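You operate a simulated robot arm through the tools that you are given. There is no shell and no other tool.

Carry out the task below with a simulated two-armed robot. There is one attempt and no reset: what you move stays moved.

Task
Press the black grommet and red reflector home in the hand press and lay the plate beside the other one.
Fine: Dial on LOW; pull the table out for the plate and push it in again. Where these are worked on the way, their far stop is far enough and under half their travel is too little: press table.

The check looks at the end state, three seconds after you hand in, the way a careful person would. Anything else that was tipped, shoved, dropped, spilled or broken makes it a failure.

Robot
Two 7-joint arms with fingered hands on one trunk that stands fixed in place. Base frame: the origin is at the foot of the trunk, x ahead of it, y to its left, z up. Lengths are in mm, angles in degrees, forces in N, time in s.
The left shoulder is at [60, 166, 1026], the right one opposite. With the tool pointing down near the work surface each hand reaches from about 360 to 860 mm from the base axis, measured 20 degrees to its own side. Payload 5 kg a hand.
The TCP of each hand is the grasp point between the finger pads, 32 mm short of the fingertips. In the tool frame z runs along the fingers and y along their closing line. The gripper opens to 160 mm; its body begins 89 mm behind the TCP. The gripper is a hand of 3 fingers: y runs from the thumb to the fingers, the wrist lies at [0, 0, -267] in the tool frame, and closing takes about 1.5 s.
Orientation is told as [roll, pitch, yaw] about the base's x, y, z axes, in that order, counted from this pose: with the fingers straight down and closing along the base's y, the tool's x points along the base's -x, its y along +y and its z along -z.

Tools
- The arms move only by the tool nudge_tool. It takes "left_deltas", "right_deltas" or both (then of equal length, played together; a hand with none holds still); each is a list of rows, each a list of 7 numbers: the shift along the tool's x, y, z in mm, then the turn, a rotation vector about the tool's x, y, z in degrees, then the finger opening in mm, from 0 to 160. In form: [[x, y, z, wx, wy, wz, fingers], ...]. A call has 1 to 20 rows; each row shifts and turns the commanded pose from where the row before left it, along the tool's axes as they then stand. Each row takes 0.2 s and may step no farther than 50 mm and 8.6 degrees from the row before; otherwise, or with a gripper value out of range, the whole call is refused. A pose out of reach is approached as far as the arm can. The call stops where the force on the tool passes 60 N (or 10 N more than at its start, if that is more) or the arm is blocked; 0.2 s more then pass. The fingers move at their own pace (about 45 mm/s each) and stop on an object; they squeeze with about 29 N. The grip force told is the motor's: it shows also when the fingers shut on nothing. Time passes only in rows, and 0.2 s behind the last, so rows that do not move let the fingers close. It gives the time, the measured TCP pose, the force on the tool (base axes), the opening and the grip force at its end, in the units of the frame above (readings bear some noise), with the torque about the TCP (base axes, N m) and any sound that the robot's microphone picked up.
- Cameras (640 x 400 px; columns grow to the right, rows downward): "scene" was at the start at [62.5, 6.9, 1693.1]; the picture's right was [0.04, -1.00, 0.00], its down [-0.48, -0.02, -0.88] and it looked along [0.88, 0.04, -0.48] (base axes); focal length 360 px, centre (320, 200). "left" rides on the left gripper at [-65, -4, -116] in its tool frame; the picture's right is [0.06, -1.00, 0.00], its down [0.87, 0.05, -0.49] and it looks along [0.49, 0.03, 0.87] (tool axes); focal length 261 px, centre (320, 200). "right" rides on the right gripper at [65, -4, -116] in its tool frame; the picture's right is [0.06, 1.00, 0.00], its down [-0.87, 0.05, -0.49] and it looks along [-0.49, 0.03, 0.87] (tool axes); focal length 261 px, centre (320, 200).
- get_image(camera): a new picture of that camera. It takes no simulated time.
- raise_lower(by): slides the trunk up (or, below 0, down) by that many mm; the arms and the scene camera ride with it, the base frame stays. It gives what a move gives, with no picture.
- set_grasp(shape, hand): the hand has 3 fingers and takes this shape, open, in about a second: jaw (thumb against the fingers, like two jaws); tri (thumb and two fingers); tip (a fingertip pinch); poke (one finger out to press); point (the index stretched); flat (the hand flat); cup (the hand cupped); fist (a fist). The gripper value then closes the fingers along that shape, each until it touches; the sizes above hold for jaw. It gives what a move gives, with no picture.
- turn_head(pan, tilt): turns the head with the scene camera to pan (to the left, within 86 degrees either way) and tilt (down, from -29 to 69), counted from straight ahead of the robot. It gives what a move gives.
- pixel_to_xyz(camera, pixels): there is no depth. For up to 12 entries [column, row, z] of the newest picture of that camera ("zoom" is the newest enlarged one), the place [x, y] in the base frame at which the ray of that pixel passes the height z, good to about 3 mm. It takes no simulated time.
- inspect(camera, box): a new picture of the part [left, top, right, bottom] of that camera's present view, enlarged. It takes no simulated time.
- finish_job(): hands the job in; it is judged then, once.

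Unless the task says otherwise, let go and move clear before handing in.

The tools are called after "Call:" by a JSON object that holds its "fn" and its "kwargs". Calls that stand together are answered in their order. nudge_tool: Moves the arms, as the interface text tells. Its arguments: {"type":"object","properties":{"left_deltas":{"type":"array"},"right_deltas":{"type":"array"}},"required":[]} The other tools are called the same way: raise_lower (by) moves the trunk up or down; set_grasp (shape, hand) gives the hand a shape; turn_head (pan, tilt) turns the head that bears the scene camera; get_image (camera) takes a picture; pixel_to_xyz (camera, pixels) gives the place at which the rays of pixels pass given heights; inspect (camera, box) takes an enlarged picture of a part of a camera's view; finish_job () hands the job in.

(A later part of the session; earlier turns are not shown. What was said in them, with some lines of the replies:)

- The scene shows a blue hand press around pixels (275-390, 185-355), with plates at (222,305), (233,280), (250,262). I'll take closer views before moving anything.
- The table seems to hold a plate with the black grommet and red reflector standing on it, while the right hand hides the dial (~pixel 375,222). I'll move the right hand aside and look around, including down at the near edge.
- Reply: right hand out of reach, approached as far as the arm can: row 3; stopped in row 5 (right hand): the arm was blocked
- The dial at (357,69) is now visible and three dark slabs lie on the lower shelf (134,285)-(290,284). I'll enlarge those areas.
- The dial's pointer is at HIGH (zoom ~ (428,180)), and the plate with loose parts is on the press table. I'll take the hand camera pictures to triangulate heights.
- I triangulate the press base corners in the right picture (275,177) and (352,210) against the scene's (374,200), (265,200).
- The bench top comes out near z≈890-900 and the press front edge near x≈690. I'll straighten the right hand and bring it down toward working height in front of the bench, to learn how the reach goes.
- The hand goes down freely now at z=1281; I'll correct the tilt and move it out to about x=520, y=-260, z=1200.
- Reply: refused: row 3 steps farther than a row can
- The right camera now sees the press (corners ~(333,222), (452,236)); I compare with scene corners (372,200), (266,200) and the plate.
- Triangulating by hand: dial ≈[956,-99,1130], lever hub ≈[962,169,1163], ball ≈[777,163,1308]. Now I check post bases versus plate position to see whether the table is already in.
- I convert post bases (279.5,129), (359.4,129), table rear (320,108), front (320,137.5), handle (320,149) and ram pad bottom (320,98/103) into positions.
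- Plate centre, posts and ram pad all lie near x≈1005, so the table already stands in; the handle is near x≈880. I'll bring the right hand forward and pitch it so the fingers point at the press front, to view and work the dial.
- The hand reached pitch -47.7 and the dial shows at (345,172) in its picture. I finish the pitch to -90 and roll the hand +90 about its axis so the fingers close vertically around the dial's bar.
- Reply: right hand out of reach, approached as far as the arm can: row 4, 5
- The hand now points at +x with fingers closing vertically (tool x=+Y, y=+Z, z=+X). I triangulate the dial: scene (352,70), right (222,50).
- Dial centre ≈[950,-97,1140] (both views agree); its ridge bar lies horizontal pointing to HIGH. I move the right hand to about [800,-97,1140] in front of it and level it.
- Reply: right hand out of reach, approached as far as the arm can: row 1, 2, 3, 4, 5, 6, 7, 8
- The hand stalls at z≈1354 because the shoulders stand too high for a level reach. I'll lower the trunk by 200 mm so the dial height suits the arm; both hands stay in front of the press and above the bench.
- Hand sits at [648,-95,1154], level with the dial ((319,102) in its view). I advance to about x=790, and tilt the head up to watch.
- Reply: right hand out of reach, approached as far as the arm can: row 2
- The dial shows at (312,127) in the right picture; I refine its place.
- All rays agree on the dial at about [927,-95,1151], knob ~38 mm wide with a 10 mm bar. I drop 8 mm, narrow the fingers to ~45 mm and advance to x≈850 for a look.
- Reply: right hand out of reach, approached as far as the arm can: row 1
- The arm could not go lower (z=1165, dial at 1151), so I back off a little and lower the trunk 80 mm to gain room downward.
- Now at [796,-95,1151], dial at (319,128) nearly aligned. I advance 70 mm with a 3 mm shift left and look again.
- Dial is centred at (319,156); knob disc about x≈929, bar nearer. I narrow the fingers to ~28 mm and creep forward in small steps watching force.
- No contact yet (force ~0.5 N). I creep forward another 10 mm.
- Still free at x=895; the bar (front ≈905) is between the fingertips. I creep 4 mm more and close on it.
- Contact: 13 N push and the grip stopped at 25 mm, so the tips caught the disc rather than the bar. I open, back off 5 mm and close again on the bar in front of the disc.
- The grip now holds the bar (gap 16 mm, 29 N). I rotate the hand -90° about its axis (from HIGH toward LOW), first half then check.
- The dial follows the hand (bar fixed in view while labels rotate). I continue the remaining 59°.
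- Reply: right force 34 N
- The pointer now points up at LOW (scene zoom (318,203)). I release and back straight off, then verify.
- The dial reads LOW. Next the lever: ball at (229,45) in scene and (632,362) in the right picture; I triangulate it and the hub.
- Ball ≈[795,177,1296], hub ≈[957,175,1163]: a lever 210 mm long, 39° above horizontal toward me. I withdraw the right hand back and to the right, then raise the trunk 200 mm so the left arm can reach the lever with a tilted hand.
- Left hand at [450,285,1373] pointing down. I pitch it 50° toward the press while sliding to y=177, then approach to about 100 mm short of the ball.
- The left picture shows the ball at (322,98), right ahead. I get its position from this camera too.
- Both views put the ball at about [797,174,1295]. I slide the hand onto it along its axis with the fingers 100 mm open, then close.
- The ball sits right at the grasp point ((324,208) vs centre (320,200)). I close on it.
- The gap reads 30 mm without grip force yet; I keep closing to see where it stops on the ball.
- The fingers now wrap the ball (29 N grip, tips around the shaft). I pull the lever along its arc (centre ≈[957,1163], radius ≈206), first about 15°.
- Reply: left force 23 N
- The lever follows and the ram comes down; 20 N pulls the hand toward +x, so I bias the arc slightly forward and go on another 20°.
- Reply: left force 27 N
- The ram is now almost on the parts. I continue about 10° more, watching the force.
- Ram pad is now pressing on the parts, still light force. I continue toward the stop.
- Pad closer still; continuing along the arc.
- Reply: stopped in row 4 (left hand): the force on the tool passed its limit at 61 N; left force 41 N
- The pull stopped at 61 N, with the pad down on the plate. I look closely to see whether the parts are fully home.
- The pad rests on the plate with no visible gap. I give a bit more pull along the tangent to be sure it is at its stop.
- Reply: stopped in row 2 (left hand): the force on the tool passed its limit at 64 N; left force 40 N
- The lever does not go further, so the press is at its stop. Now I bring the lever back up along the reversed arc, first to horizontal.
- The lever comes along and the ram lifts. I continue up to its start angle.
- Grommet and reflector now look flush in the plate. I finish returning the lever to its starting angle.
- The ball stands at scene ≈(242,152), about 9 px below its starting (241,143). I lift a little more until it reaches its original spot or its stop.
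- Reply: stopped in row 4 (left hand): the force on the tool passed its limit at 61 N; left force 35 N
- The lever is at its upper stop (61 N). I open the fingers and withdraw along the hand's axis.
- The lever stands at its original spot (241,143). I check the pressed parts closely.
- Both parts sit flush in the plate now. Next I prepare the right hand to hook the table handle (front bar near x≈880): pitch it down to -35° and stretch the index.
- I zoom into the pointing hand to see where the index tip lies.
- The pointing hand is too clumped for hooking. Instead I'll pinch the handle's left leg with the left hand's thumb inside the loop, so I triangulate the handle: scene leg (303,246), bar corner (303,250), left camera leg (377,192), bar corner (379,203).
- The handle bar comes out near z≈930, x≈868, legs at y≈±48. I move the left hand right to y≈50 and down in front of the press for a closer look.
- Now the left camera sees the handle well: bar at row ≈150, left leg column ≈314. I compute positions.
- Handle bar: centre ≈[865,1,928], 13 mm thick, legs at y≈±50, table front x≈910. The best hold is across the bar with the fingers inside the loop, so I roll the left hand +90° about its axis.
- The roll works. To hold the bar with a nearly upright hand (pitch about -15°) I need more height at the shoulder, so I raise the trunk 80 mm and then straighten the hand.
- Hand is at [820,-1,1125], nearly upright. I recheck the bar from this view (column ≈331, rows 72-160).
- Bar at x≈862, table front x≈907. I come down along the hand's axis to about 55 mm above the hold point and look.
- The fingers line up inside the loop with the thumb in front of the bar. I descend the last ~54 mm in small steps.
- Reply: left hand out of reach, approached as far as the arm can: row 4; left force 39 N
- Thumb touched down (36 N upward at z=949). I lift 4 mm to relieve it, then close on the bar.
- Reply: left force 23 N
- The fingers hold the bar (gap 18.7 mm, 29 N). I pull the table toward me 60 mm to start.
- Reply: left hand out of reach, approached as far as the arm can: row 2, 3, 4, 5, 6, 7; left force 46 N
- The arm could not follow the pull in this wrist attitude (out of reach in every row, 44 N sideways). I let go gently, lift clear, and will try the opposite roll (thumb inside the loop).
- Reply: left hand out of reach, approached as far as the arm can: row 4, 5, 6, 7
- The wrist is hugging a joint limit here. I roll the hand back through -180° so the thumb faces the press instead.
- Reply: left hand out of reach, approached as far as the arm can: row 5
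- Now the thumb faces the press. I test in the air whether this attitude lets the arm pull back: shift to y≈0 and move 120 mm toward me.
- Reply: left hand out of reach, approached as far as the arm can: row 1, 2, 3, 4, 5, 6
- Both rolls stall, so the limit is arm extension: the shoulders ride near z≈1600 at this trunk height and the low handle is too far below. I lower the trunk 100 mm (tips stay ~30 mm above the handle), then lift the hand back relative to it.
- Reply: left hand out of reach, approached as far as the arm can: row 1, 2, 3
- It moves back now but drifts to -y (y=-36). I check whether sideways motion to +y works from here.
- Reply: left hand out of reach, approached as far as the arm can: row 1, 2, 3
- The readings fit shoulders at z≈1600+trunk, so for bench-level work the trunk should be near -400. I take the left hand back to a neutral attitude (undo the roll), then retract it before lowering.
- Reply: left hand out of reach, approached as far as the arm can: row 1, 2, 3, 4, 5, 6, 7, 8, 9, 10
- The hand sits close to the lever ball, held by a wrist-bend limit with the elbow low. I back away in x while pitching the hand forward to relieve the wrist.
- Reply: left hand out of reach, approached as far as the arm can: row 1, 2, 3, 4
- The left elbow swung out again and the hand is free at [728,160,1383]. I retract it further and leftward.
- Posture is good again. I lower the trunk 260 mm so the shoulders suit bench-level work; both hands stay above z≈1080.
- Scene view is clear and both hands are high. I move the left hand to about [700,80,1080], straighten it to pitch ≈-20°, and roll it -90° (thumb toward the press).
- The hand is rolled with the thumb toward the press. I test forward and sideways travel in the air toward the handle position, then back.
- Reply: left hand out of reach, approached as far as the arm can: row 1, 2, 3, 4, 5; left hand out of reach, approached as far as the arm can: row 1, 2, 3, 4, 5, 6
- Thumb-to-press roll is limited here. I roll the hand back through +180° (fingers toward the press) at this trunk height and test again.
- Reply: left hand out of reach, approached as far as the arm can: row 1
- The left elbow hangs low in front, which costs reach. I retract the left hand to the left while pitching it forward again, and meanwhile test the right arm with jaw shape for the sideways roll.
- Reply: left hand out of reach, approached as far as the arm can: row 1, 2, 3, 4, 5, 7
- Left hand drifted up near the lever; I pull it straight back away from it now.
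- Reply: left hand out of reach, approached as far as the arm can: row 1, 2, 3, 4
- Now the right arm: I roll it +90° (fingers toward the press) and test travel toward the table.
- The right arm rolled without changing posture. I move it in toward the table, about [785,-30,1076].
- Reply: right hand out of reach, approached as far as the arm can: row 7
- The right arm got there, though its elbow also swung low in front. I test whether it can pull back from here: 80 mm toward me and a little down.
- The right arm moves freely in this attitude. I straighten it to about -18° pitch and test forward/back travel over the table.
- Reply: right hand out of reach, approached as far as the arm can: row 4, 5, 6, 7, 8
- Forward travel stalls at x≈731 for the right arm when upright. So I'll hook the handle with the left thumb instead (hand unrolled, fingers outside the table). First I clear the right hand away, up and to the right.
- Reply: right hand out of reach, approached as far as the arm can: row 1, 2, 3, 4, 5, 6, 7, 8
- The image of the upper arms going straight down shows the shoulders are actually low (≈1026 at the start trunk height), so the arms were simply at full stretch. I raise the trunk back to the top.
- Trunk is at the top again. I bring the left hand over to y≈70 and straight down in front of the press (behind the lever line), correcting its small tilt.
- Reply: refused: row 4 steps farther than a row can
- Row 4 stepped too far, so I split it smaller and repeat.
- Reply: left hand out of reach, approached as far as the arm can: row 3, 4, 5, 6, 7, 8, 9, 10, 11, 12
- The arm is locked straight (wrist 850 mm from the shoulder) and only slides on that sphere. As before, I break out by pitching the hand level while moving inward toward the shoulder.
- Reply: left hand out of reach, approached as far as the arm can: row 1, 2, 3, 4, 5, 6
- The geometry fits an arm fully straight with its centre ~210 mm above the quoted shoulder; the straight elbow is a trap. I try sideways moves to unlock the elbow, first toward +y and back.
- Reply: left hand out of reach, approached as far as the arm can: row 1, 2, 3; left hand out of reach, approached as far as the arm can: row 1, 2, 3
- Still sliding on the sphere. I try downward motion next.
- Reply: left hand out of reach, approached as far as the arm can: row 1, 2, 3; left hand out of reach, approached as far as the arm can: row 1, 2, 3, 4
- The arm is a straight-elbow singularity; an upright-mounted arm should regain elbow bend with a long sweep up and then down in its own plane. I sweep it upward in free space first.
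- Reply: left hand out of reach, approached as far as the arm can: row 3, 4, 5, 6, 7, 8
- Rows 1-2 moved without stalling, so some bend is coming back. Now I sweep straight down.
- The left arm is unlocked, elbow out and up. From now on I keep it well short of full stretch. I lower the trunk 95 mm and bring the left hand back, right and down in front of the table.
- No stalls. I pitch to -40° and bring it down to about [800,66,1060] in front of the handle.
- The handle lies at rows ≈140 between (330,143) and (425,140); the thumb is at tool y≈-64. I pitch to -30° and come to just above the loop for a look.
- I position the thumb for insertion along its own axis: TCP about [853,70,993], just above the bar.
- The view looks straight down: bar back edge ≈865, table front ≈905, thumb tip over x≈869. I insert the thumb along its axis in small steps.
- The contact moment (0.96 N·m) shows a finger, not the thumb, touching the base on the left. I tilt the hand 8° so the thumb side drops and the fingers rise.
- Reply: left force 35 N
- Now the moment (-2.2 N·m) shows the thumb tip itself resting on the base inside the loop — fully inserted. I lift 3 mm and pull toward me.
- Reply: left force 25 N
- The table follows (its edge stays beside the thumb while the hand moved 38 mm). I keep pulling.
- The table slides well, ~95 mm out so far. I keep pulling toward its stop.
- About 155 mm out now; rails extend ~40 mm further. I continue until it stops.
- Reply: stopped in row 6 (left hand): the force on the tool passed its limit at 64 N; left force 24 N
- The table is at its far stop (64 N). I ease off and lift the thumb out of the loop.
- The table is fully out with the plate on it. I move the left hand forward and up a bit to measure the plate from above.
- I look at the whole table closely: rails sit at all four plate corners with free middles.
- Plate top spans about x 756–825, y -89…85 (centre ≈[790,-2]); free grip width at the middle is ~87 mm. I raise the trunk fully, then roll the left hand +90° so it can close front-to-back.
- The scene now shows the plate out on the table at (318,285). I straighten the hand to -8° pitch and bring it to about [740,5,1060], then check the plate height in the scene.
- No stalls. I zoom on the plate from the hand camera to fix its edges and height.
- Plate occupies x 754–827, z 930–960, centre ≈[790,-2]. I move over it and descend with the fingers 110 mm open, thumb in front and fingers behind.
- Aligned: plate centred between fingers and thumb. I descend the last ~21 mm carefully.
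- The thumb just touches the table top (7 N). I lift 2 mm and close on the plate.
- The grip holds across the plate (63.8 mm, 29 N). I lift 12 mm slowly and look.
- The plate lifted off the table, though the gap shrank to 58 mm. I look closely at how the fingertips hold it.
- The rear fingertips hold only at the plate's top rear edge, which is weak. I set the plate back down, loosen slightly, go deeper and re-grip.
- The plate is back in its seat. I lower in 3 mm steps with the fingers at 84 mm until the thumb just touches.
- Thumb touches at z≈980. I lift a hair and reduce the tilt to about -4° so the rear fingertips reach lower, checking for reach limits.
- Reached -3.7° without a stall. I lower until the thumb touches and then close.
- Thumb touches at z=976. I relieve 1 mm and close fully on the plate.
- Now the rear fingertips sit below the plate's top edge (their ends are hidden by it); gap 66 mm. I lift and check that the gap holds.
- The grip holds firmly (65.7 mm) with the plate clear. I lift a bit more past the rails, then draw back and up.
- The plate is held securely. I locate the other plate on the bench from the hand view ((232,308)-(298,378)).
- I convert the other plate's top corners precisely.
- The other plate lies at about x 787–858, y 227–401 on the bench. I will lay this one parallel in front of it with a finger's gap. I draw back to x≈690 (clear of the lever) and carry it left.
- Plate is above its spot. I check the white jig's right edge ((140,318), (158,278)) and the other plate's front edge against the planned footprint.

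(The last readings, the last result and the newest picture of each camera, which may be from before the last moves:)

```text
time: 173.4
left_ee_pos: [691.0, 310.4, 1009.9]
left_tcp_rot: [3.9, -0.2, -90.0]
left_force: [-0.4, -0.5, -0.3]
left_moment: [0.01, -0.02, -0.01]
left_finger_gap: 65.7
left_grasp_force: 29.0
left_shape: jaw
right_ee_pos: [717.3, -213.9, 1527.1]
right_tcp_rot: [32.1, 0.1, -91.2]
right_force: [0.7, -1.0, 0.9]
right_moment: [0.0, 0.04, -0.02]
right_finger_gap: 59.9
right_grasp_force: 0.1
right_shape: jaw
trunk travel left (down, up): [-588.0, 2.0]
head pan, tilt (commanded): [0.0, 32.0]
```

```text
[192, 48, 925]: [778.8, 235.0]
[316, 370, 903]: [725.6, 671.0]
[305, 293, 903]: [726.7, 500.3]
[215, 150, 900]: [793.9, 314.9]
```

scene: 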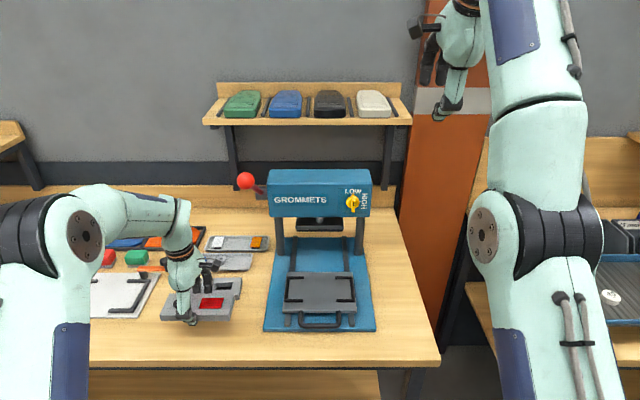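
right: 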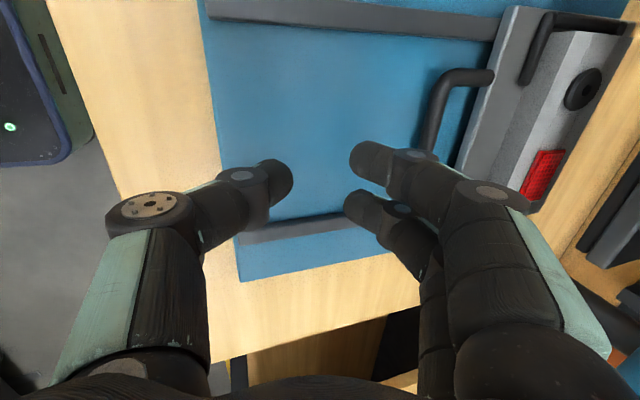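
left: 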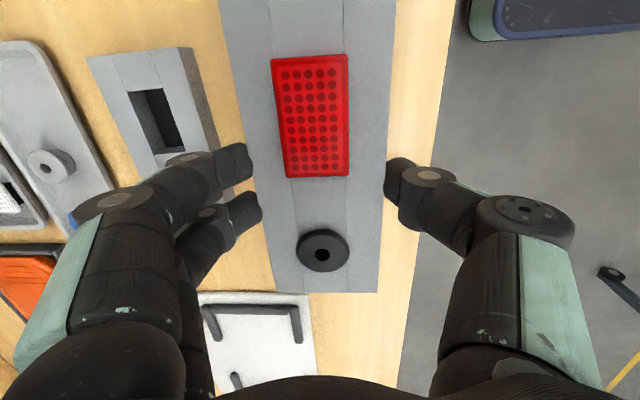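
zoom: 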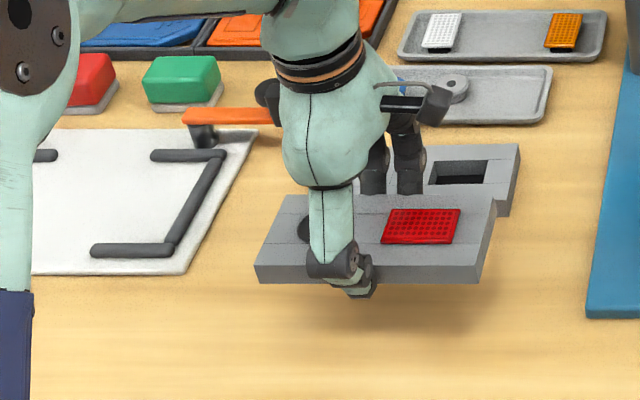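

Plenty of room: the jig edge is at y≈495. I shift to align with the other plate (+12 y, +21 x) and lower to ~8 mm above the bench.

Call:
{"fn": "nudge_tool", "kwargs": {"left_deltas": [[4, 5.6, 20.4, 0, 0, 0, 45], [4, 5.6, 20.4, 0, 0, 0, 45], [4, 5.6, 20.4, 0, 0, 0, 45], [0, 0, 0, 0, 0, 0, 45]]}}

Call:
{"fn": "get_image", "kwargs": {"camera": "left"}}

Call:
{"fn": "inspect", "kwargs": {"camera": "scene", "box": [120, 260, 280, 350]}}

```text
time: 174.4
left_ee_pos: [712.3, 321.3, 949.4]
left_tcp_rot: [4.0, -0.3, -90.0]
left_force: [-0.1, -0.6, -1.1]
left_moment: [0.05, -0.05, 0.0]
left_finger_gap: 65.7
left_grasp_force: 29.2
left_shape: jaw
right_ee_pos: [717.0, -214.7, 1527.8]
right_tcp_rot: [32.2, 0.1, -91.0]
right_force: [-0.3, -0.7, -0.1]
right_moment: [0.0, 0.01, 0.01]
right_finger_gap: 59.7
right_grasp_force: 0.0
right_shape: jaw
trunk travel left (down, up): [-588.0, 2.0]
head pan, tilt (commanded): [0.0, 32.0]
```

```text
taken
```

left: 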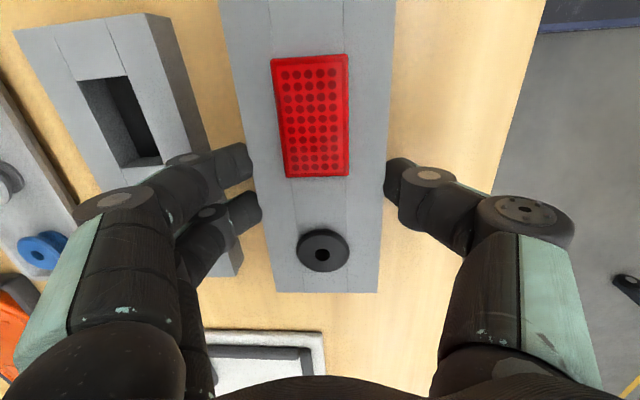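

```text
4.00 times, centred on (200, 305) of scene
```

zoom: 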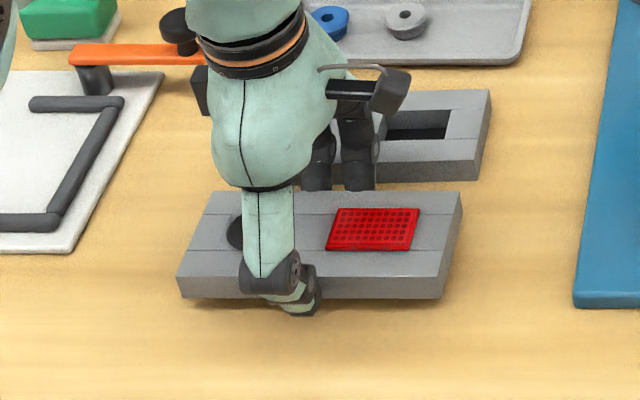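

Well aligned in front of the other plate with the fingers clear of it. I lower in small steps until it touches the bench.

Call:
{"fn": "nudge_tool", "kwargs": {"left_deltas": [[0, -0.2, 3, 0, 0, 0, 45], [0, -0.2, 3, 0, 0, 0, 45], [0, -0.1, 2, 0, 0, 0, 45], [0, 0, 0, 0, 0, 0, 45]]}}

```text
time: 175.4
left_ee_pos: [714.5, 320.8, 940.7]
left_tcp_rot: [4.0, -0.3, -90.0]
left_force: [-0.8, 0.2, -0.7]
left_moment: [0.0, 0.01, 0.0]
left_finger_gap: 65.7
left_grasp_force: 29.4
left_shape: jaw
right_ee_pos: [718.0, -214.4, 1527.0]
right_tcp_rot: [32.0, 0.0, -90.9]
right_force: [-0.3, -0.2, 0.1]
right_moment: [0.03, -0.03, -0.03]
right_finger_gap: 60.0
right_grasp_force: 0.0
right_shape: jaw
trunk travel left (down, up): [-588.0, 2.0]
head pan, tilt (commanded): [0.0, 32.0]
```

No contact yet at z=940.7; I keep lowering.

Call:
{"fn": "nudge_tool", "kwargs": {"left_deltas": [[0, -0.2, 2, 0, 0, 0, 45], [0, -0.2, 2, 0, 0, 0, 45], [0, -0.2, 2, 0, 0, 0, 45], [0, 0, 0, 0, 0, 0, 45]]}}

Call:
{"fn": "inspect", "kwargs": {"camera": "scene", "box": [120, 260, 280, 350]}}

```text
time: 176.4
left_ee_pos: [712.2, 320.0, 934.7]
left_tcp_rot: [4.0, -0.4, -89.9]
left_force: [-0.1, 1.4, 8.5]
left_moment: [0.01, 0.45, 0.0]
left_finger_gap: 65.8
left_grasp_force: 29.2
left_shape: jaw
right_ee_pos: [717.3, -214.0, 1526.6]
right_tcp_rot: [32.0, 0.1, -91.0]
right_force: [-0.3, -0.8, 0.2]
right_moment: [-0.02, 0.01, -0.03]
right_finger_gap: 59.9
right_grasp_force: 0.0
right_shape: jaw
trunk travel left (down, up): [-588.0, 2.0]
head pan, tilt (commanded): [0.0, 32.0]
```

```text
4.00 times, centred on (200, 305) of scene
```

zoom: 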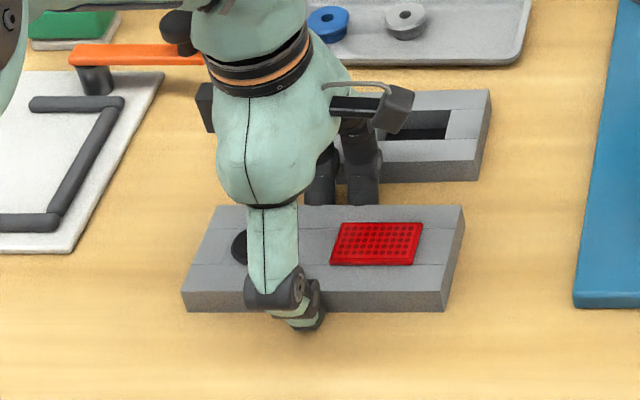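

It touches the bench (8.5 N at z=934.7). I press down 1 mm more and open just a few mm each side.

Call:
{"fn": "nudge_tool", "kwargs": {"left_deltas": [[0, -0.1, 1.2, 0, 0, 0, 45], [0, 0, 0, 0, 0, 0, 66], [0, 0, 0, 0, 0, 0, 72], [0, 0, 0, 0, 0, 0, 76], [0, 0, 0, 0, 0, 0, 76], [0, 0, 0, 0, 0, 0, 76]]}}

Call:
{"fn": "get_image", "kwargs": {"camera": "left"}}

Call:
{"fn": "inspect", "kwargs": {"camera": "scene", "box": [120, 260, 280, 350]}}

```text
time: 177.8
left_ee_pos: [712.3, 320.5, 935.6]
left_tcp_rot: [3.9, -0.2, -89.9]
left_force: [3.4, 3.1, 21.8]
left_moment: [0.14, 0.87, -0.11]
left_finger_gap: 72.0
left_grasp_force: 0.1
left_shape: jaw
right_ee_pos: [714.7, -214.3, 1528.8]
right_tcp_rot: [32.0, 0.2, -91.0]
right_force: [0.4, -0.2, 0.0]
right_moment: [-0.02, 0.03, -0.02]
right_finger_gap: 59.7
right_grasp_force: 0.0
right_shape: jaw
trunk travel left (down, up): [-588.0, 2.0]
head pan, tilt (commanded): [0.0, 32.0]
```

```text
taken
```

left: 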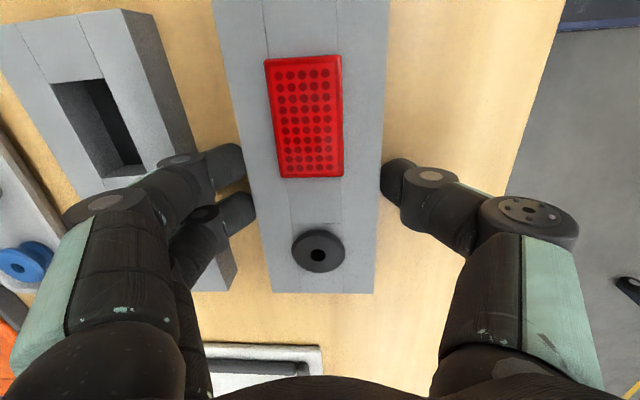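

```text
4.00 times, centred on (200, 305) of scene
```

zoom: 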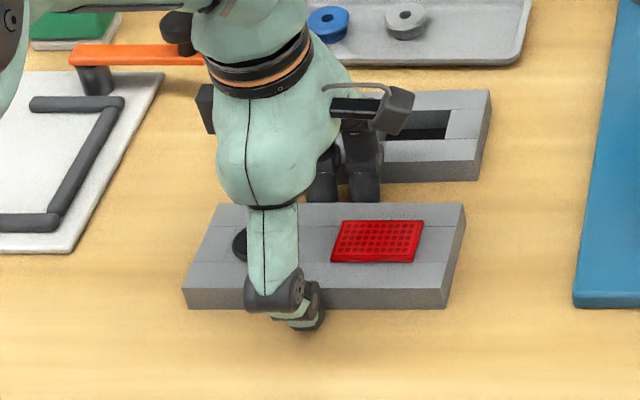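

Released (grip 0). I lift a few mm first, then straight up clear of the plates.

Call:
{"fn": "nudge_tool", "kwargs": {"left_deltas": [[0, 0.2, -3, 0, 0, 0, 77], [0, 0.4, -5, 0, 0, 0, 78], [0, 0.7, -10, 0, 0, 0, 78], [0, 1.4, -20, 0, 0, 0, 78], [0, 2.1, -30, 0, 0, 0, 78], [0, 0, -40, 0, 0, 0, 78], [0, 0, -40, 0, 0, 0, 78]]}}

Call:
{"fn": "get_image", "kwargs": {"camera": "left"}}

Call:
{"fn": "get_image", "kwargs": {"camera": "scene"}}

```text
time: 179.4
left_ee_pos: [704.6, 321.0, 1082.6]
left_tcp_rot: [3.9, -0.2, -89.9]
left_force: [-0.3, 0.0, -0.7]
left_moment: [-0.03, -0.04, 0.02]
left_finger_gap: 77.7
left_grasp_force: 0.1
left_shape: jaw
right_ee_pos: [716.3, -215.9, 1528.1]
right_tcp_rot: [32.1, 0.2, -91.1]
right_force: [-1.5, -0.4, 0.2]
right_moment: [0.02, 0.0, 0.02]
right_finger_gap: 60.0
right_grasp_force: 0.1
right_shape: jaw
trunk travel left (down, up): [-588.0, 2.0]
head pan, tilt (commanded): [0.0, 32.0]
```

```text
taken
```

left: 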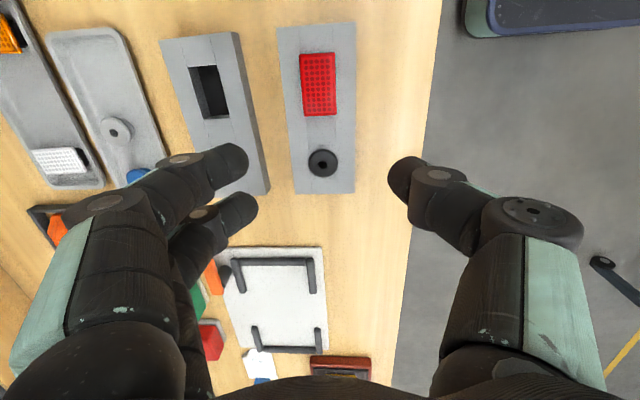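

```text
taken
```

scene: 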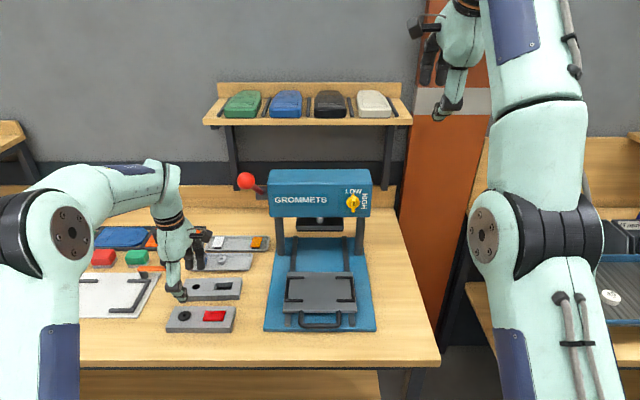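

The plate lies flat beside the other one. Now the table must go back in: I close the fingers, tilt to -15° and move in front of the handle at y≈0.

Call:
{"fn": "nudge_tool", "kwargs": {"left_deltas": [[0, -37, 0, 0, 0, 0, 60], [0, -37, 0, -5.5, 0, 0, 40], [0, -37, 0, -5.5, 0, 0, 20], [-40, 0, 0, 0, 0, 0, 5], [-40, 0, 0, 0, 0, 0, 5], [-40, 0, 0, 0, 0, 0, 5], [-40, 0, 0, 0, 0, 0, 5], [-40, 0, 0, 0, 0, 0, 5], [-40, 0, 0, 0, 0, 0, 5], [-40, 0, 0, 0, 0, 0, 5], [-40, 0, 0, 0, 0, 0, 5], [0, 0, 0, 0, 0, 0, 5]]}}

Call:
{"fn": "get_image", "kwargs": {"camera": "left"}}

Call:
{"fn": "get_image", "kwargs": {"camera": "scene"}}

```text
time: 182.0
left_ee_pos: [600.0, 2.8, 1073.1]
left_tcp_rot: [14.9, -0.3, -89.9]
left_force: [0.0, -0.6, 0.7]
left_moment: [-0.01, -0.01, 0.02]
left_finger_gap: 5.4
left_grasp_force: 0.1
left_shape: jaw
right_ee_pos: [717.1, -213.4, 1527.4]
right_tcp_rot: [32.1, 0.0, -90.9]
right_force: [0.3, 0.5, 0.0]
right_moment: [-0.02, 0.02, 0.02]
right_finger_gap: 60.0
right_grasp_force: 0.0
right_shape: jaw
trunk travel left (down, up): [-588.0, 2.0]
head pan, tilt (commanded): [0.0, 32.0]
```

```text
taken
```

left: 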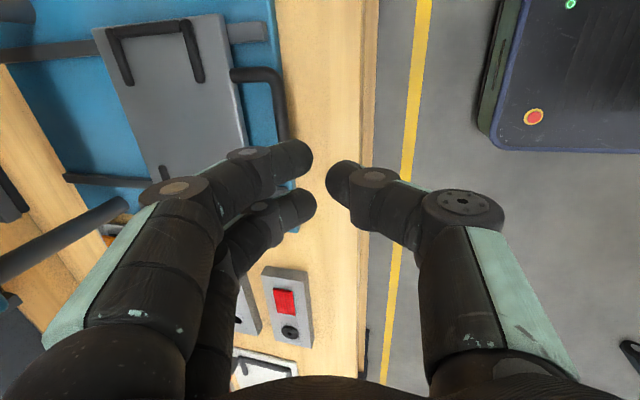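

```text
taken
```

scene: 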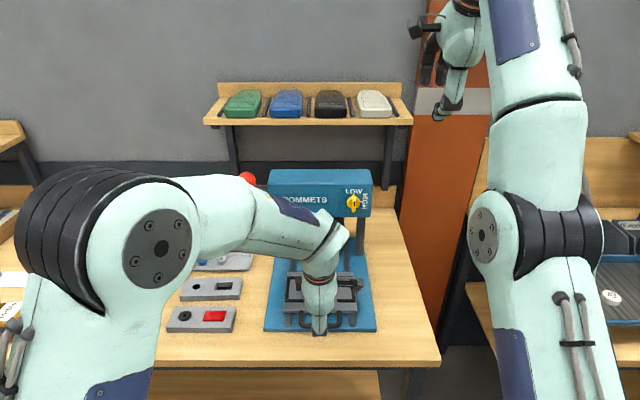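

I lower in front of the handle bar to z≈953.

Call:
{"fn": "nudge_tool", "kwargs": {"left_deltas": [[-1, -10.3, 38.7, 0, 0, 0, 3], [-1, -10.3, 38.7, 0, 0, 0, 3], [0, -10, 37, 0, 0, 0, 3], [0, 0, 0, 0, 0, 0, 3]]}}

Call:
{"fn": "get_image", "kwargs": {"camera": "left"}}

Call:
{"fn": "inspect", "kwargs": {"camera": "scene", "box": [250, 240, 390, 350]}}

```text
time: 183.0
left_ee_pos: [597.7, -0.7, 951.9]
left_tcp_rot: [14.9, -0.3, -89.9]
left_force: [-0.4, 0.4, 0.9]
left_moment: [0.01, 0.02, 0.05]
left_finger_gap: 0.0
left_grasp_force: 28.5
left_shape: jaw
right_ee_pos: [716.9, -214.5, 1527.9]
right_tcp_rot: [32.1, 0.0, -90.9]
right_force: [-0.5, 0.3, 0.1]
right_moment: [0.0, -0.03, 0.01]
right_finger_gap: 60.0
right_grasp_force: 0.1
right_shape: jaw
trunk travel left (down, up): [-588.0, 2.0]
head pan, tilt (commanded): [0.0, 32.0]
```

```text
taken
```

left: 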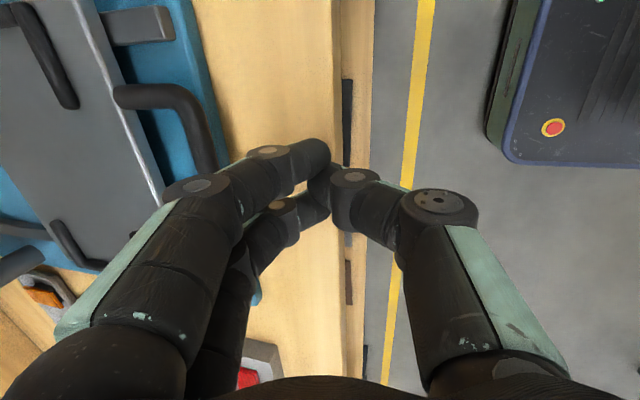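

```text
3.64 times, centred on (320, 295) of scene
```

zoom: 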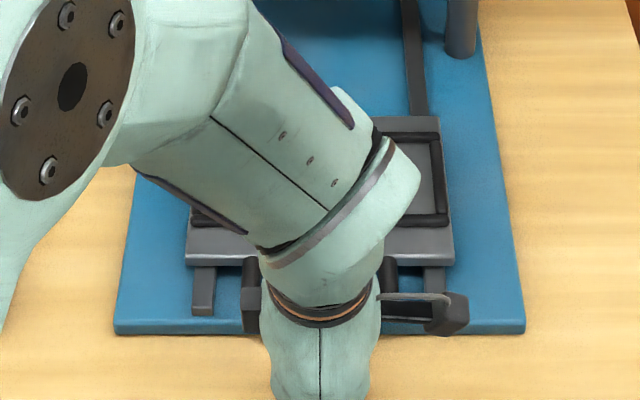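

Fingers are closed in front of the bar. I push forward 60 mm and check contact.

Call:
{"fn": "nudge_tool", "kwargs": {"left_deltas": [[0, 14.5, 3.9, 0, 0, 0, 0], [0, 14.5, 3.9, 0, 0, 0, 0], [0, 14.5, 3.9, 0, 0, 0, 0], [0, 14.5, 3.9, 0, 0, 0, 0], [0, 0, 0, 0, 0, 0, 0]]}}

Call:
{"fn": "get_image", "kwargs": {"camera": "left"}}

```text
time: 184.2
left_ee_pos: [658.9, -2.2, 953.2]
left_tcp_rot: [14.9, -0.3, -90.0]
left_force: [-0.9, 1.1, 2.2]
left_moment: [-0.02, -0.03, 0.03]
left_finger_gap: 0.0
left_grasp_force: 29.0
left_shape: jaw
right_ee_pos: [717.7, -215.0, 1527.0]
right_tcp_rot: [32.0, 0.0, -91.0]
right_force: [-0.6, 0.7, 0.4]
right_moment: [-0.01, -0.01, 0.0]
right_finger_gap: 59.8
right_grasp_force: 0.0
right_shape: jaw
trunk travel left (down, up): [-588.0, 2.0]
head pan, tilt (commanded): [0.0, 32.0]
```

```text
taken
```

left: 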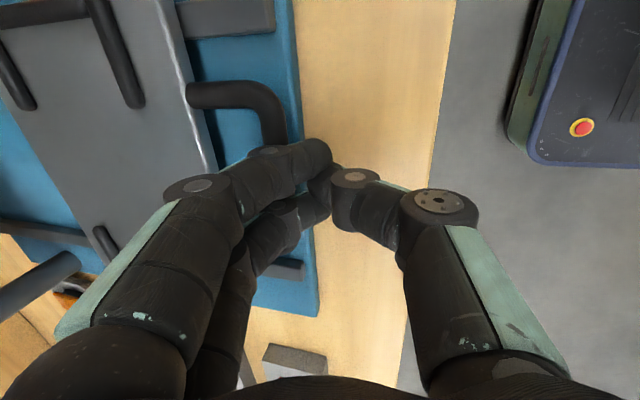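

Contact with the bar and the table is starting to move with light force. I push on 90 mm.

Call:
{"fn": "nudge_tool", "kwargs": {"left_deltas": [[0, 14.5, 3.9, 0, 0, 0, 0], [0, 14.5, 3.9, 0, 0, 0, 0], [0, 14.5, 3.9, 0, 0, 0, 0], [0, 14.5, 3.9, 0, 0, 0, 0], [0, 14.5, 3.9, 0, 0, 0, 0], [0, 14.5, 3.9, 0, 0, 0, 0], [0, 0, 0, 0, 0, 0, 0]]}}

Call:
{"fn": "get_image", "kwargs": {"camera": "left"}}

Call:
{"fn": "get_image", "kwargs": {"camera": "scene"}}

```text
time: 185.8
left_ee_pos: [747.3, -1.4, 952.6]
left_tcp_rot: [15.0, -0.2, -89.9]
left_force: [-1.0, 0.3, 1.9]
left_moment: [-0.02, -0.01, 0.0]
left_finger_gap: 0.0
left_grasp_force: 29.2
left_shape: jaw
right_ee_pos: [717.4, -215.4, 1526.7]
right_tcp_rot: [32.1, 0.2, -91.0]
right_force: [0.7, -0.4, -0.3]
right_moment: [0.02, -0.02, -0.02]
right_finger_gap: 59.7
right_grasp_force: 0.2
right_shape: jaw
trunk travel left (down, up): [-588.0, 2.0]
head pan, tilt (commanded): [0.0, 32.0]
```

```text
taken
```

left: 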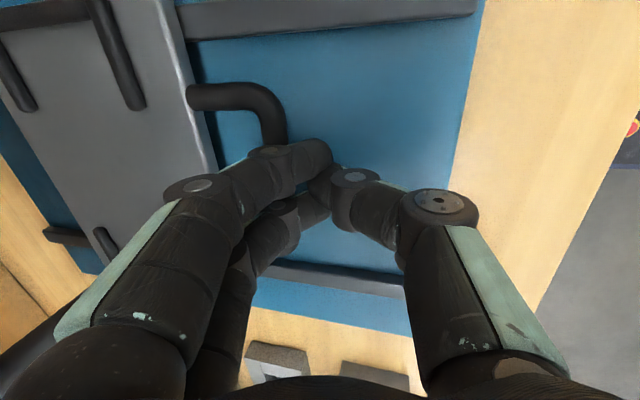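

```text
taken
```

scene: 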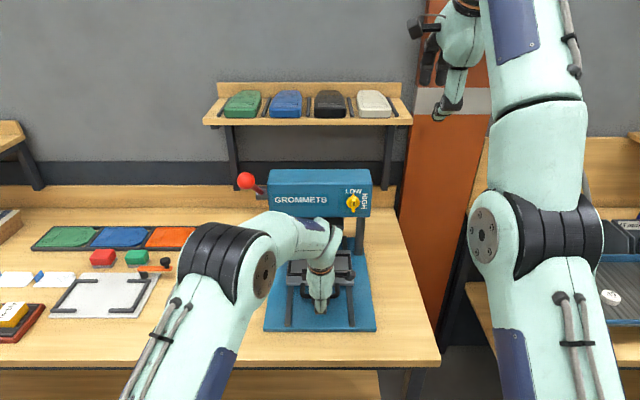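

The table follows. I check the bar's place relative to the hand to know how far remains.

Call:
{"fn": "pixel_to_xyz", "kwargs": {"camera": "left", "pixels": [[276, 120, 928], [287, 130, 928], [200, 120, 932], [215, 165, 932]]}}

Call:
{"fn": "inspect", "kwargs": {"camera": "scene", "box": [250, 180, 390, 340]}}

```text
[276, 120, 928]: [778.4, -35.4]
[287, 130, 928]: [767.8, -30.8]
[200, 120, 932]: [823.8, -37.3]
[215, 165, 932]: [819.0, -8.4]
```

```text
2.50 times, centred on (320, 260) of scene
```

zoom: 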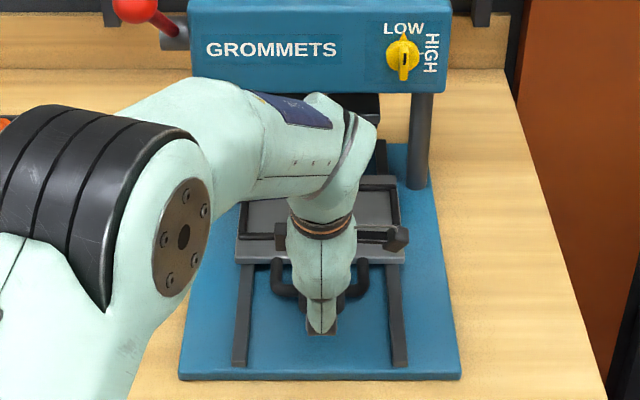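

Bar is at x≈775 now; it needs to reach ≈862. I continue pushing while tilting the hand a little more to save reach.

Call:
{"fn": "nudge_tool", "kwargs": {"left_deltas": [[0, 14.5, 3.9, -2.3, 0, 0, 0], [0, 14.4, 4.4, -2.3, 0, 0, 0], [0, 14.2, 5, -2.3, 0, 0, 0], [0, 13.9, 5.6, 0, 0, 0, 0], [0, 0, 0, 0, 0, 0, 0]]}}

Call:
{"fn": "get_image", "kwargs": {"camera": "left"}}

```text
time: 187.0
left_ee_pos: [807.6, -1.2, 953.4]
left_tcp_rot: [21.8, -0.3, -89.9]
left_force: [-1.1, 0.2, 0.7]
left_moment: [-0.04, 0.01, -0.01]
left_finger_gap: 0.0
left_grasp_force: 29.4
left_shape: jaw
right_ee_pos: [717.5, -214.0, 1528.1]
right_tcp_rot: [32.1, 0.1, -91.0]
right_force: [0.3, 0.2, -0.3]
right_moment: [-0.01, 0.04, 0.02]
right_finger_gap: 59.7
right_grasp_force: 0.0
right_shape: jaw
trunk travel left (down, up): [-588.0, 2.0]
head pan, tilt (commanded): [0.0, 32.0]
```

```text
taken
```

left: 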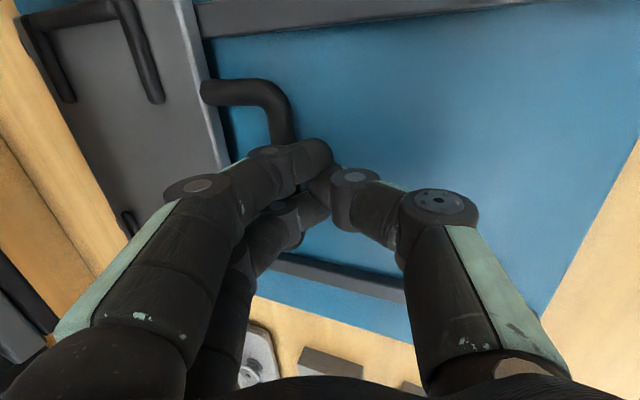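

About 25-30 mm remain. I push on in 8 mm steps until the stop shows.

Call:
{"fn": "nudge_tool", "kwargs": {"left_deltas": [[0, 7.4, 3, 0, 0, 0, 0], [0, 7.4, 3, 0, 0, 0, 0], [0, 5.6, 2.2, 0, 0, 0, 0], [0, 0, 0, 0, 0, 0, 0]]}}

Call:
{"fn": "get_image", "kwargs": {"camera": "left"}}

Call:
{"fn": "inspect", "kwargs": {"camera": "scene", "box": [250, 180, 390, 340]}}

```text
time: 188.0
left_ee_pos: [828.5, -1.0, 953.2]
left_tcp_rot: [22.0, -0.3, -89.9]
left_force: [-1.8, -0.2, 2.3]
left_moment: [-0.01, 0.0, -0.02]
left_finger_gap: 0.0
left_grasp_force: 28.8
left_shape: jaw
right_ee_pos: [717.3, -214.1, 1527.7]
right_tcp_rot: [32.2, 0.1, -91.0]
right_force: [0.2, -0.6, 0.5]
right_moment: [0.0, 0.02, 0.02]
right_finger_gap: 60.0
right_grasp_force: 0.1
right_shape: jaw
trunk travel left (down, up): [-588.0, 2.0]
head pan, tilt (commanded): [0.0, 32.0]
```

```text
taken
```

left: 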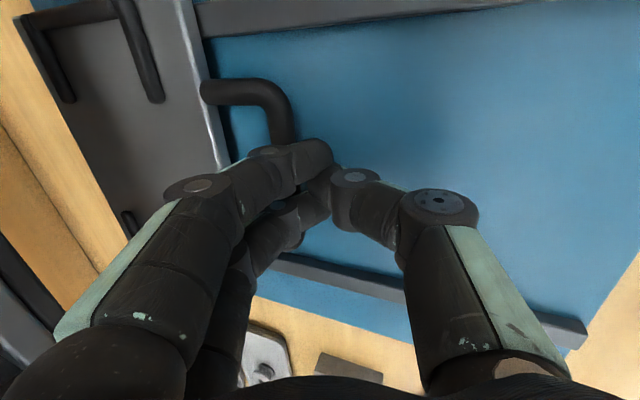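

```text
2.50 times, centred on (320, 260) of scene
```

zoom: 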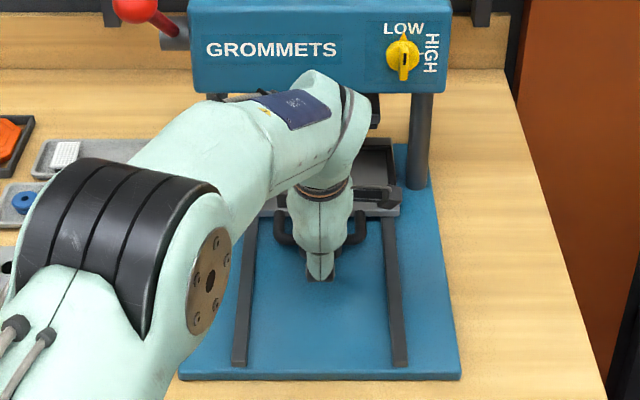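

Still sliding freely; I push on a little further toward the stop.

Call:
{"fn": "nudge_tool", "kwargs": {"left_deltas": [[0, 4.6, 1.9, 0, 0, 0, 0], [0, 4.6, 1.9, 0, 0, 0, 0], [0, 4.6, 1.9, 0, 0, 0, 0], [0, 4.6, 1.9, 0, 0, 0, 0], [0, 0, 0, 0, 0, 0, 0]]}}

Call:
{"fn": "get_image", "kwargs": {"camera": "left"}}

```text
time: 189.2
left_ee_pos: [843.4, -1.3, 955.2]
left_tcp_rot: [21.6, -0.3, -89.8]
left_force: [-48.3, 5.7, 13.6]
left_moment: [0.09, 0.6, 0.04]
left_finger_gap: 0.1
left_grasp_force: 29.3
left_shape: jaw
right_ee_pos: [711.8, -214.3, 1529.9]
right_tcp_rot: [32.3, 0.0, -91.0]
right_force: [-1.0, -0.3, -0.4]
right_moment: [-0.05, 0.0, 0.02]
right_finger_gap: 59.9
right_grasp_force: 0.1
right_shape: jaw
trunk travel left (down, up): [-588.0, 2.0]
head pan, tilt (commanded): [0.0, 32.0]
```

```text
taken
```

left: 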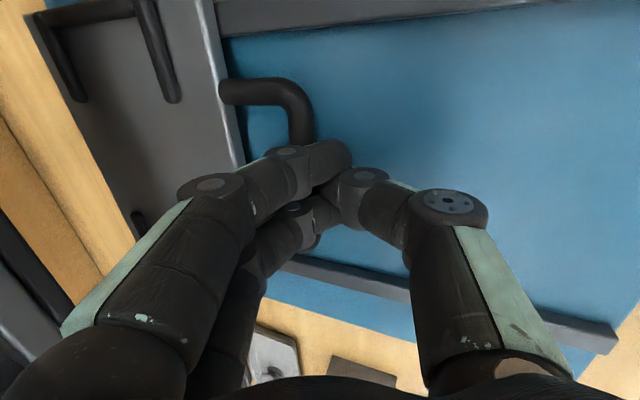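

The table is at its inner stop (48 N). I back off, lift clear and open the view.

Call:
{"fn": "nudge_tool", "kwargs": {"left_deltas": [[0, -18, -7.4, 0, 0, 0, 0], [0, -28, -11, 0, 0, 0, 0], [0, -28, -11, 0, 0, 0, 10], [0, -12, -38, 0, 0, 0, 30], [0, -12, -38, 0, 0, 0, 60], [0, -12, -38, 0, 0, 0, 60], [30, -20, -30, 0, 0, 0, 60], [36, -20, -20, 0, 0, 0, 60], [36, -20, -10, 0, 0, 0, 60], [36, 0, -10, 0, 0, 0, 60], [36, 0, -10, 0, 0, 0, 60]]}}

Call:
{"fn": "get_image", "kwargs": {"camera": "scene"}}

Call:
{"fn": "get_image", "kwargs": {"camera": "left"}}

```text
time: 191.6
left_ee_pos: [605.9, 175.6, 1096.7]
left_tcp_rot: [21.8, -0.4, -90.1]
left_force: [-0.4, 0.1, 0.2]
left_moment: [-0.06, -0.04, 0.0]
left_finger_gap: 59.9
left_grasp_force: 0.1
left_shape: jaw
right_ee_pos: [716.4, -213.0, 1528.0]
right_tcp_rot: [32.1, 0.0, -91.1]
right_force: [-0.5, 1.1, 0.1]
right_moment: [-0.01, -0.03, -0.01]
right_finger_gap: 60.0
right_grasp_force: 0.0
right_shape: jaw
trunk travel left (down, up): [-588.0, 2.0]
head pan, tilt (commanded): [0.0, 32.0]
```

```text
taken
```

scene: 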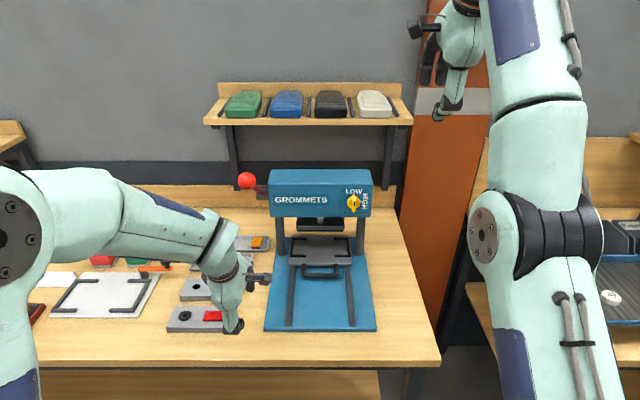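

```text
taken
```

left: 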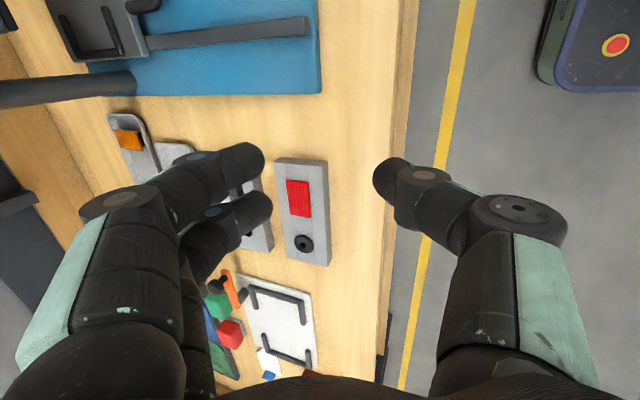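

The table is in. I take the left hand up and back, clear of everything, and inspect the final state.

Call:
{"fn": "nudge_tool", "kwargs": {"left_deltas": [[0, 0, -45, 0, 0, 0, 80], [0, 0, -45, 0, 0, 0, 80], [0, -15, -42, 0, 0, 0, 80], [20, -20, -35, 0, 0, 0, 80], [25, -20, -30, 0, 0, 0, 80], [25, -20, -30, 0, 0, 0, 80], [0, 0, 0, 0, 0, 0, 80]]}}

Call:
{"fn": "get_image", "kwargs": {"camera": "scene"}}

Call:
{"fn": "inspect", "kwargs": {"camera": "scene", "box": [220, 150, 400, 340]}}

Call:
{"fn": "inspect", "kwargs": {"camera": "scene", "box": [0, 210, 280, 350]}}

```text
time: 193.2
left_ee_pos: [454.6, 245.1, 1281.4]
left_tcp_rot: [21.6, -0.2, -90.0]
left_force: [-0.3, -1.0, 0.1]
left_moment: [0.05, 0.03, 0.05]
left_finger_gap: 79.6
left_grasp_force: 0.1
left_shape: jaw
right_ee_pos: [718.2, -215.8, 1526.1]
right_tcp_rot: [32.0, 0.1, -91.0]
right_force: [0.4, 0.1, 0.2]
right_moment: [0.02, 0.03, 0.0]
right_finger_gap: 60.0
right_grasp_force: 0.0
right_shape: jaw
trunk travel left (down, up): [-588.0, 2.0]
head pan, tilt (commanded): [0.0, 32.0]
```

```text
taken
```

scene: 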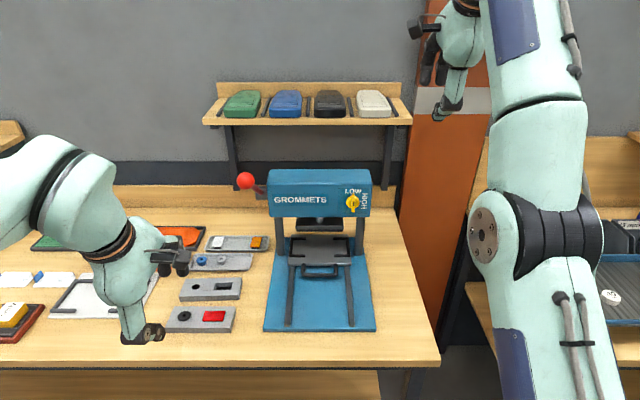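

```text
2.11 times, centred on (310, 245) of scene
```

zoom: 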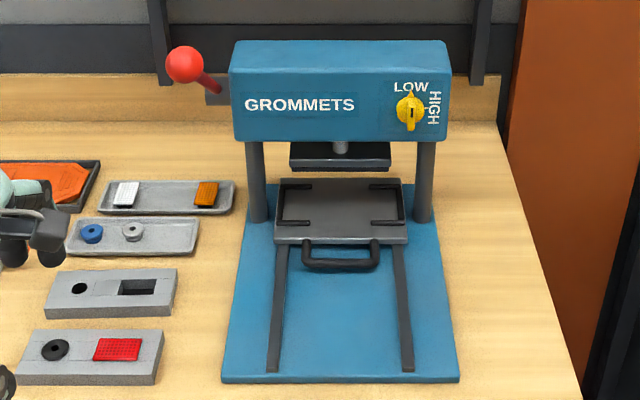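

```text
2.29 times, centred on (140, 280) of scene
```

zoom: 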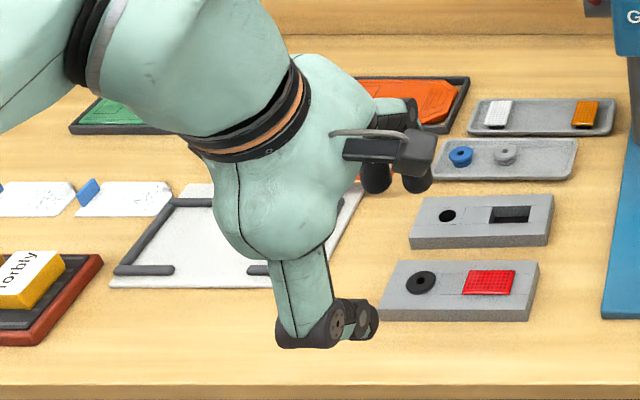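

Table in, lever up, plate beside the other one. I check the dial and plate once more up close.

Call:
{"fn": "inspect", "kwargs": {"camera": "scene", "box": [325, 175, 385, 225]}}

Call:
{"fn": "inspect", "kwargs": {"camera": "scene", "box": [155, 265, 255, 345]}}

Call:
{"fn": "inspect", "kwargs": {"camera": "scene", "box": [225, 160, 300, 215]}}

```text
8.00 times, centred on (355, 200) of scene
```

zoom: 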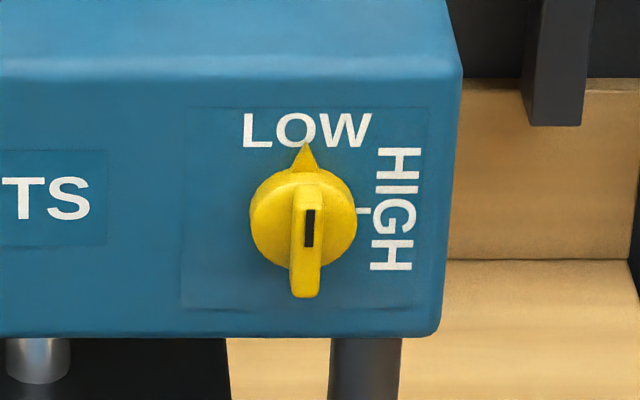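

```text
5.00 times, centred on (205, 305) of scene
```

zoom: 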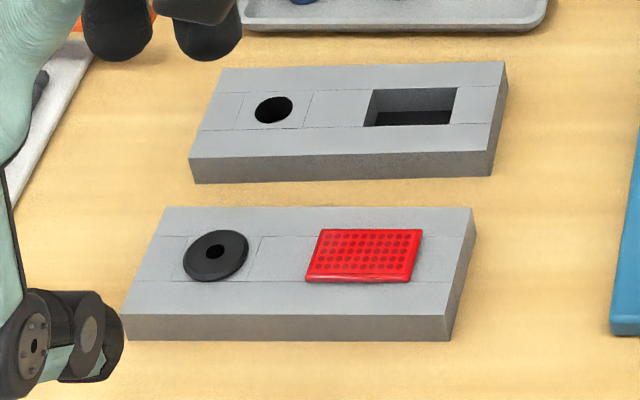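

```text
7.27 times, centred on (262, 188) of scene
```

zoom: 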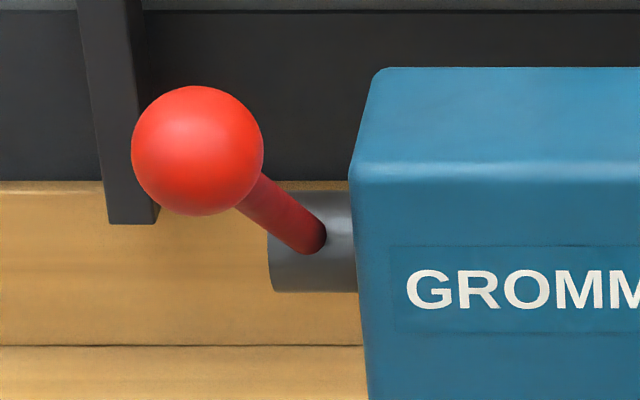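

The dial points at LOW. The grommet and reflector sit flush in the plate, which lies flat beside the other one. The table is in at its stop, the lever is up, and both hands are clear and holding nothing. I hand the job in.

Call:
{"fn": "finish_job", "kwargs": {}}

```text
The job is handed in.
```

The job is handed in, and everything you asked for was in place when I checked:

- **Press:** I turned the dial from HIGH to LOW and pulled the lever down to its stop. The black grommet and red reflector now sit flush in the plate. The lever is back up where it started.
- **Table:** I pulled it out to its far stop to take the plate, then pushed it back in until it stopped.
- **Plate:** It lies flat on the bench beside the other plate, on the side nearer the robot. It is parallel to the other plate, with a gap of roughly 30–40 mm.

I saw nothing else moved, tipped or dropped. Both hands are empty and clear of the bench.

My first attempts to pull the table stalled because the arm was at full stretch. My first grip on the plate was weak, so I set it back in its seat and gripped it again before carrying it.
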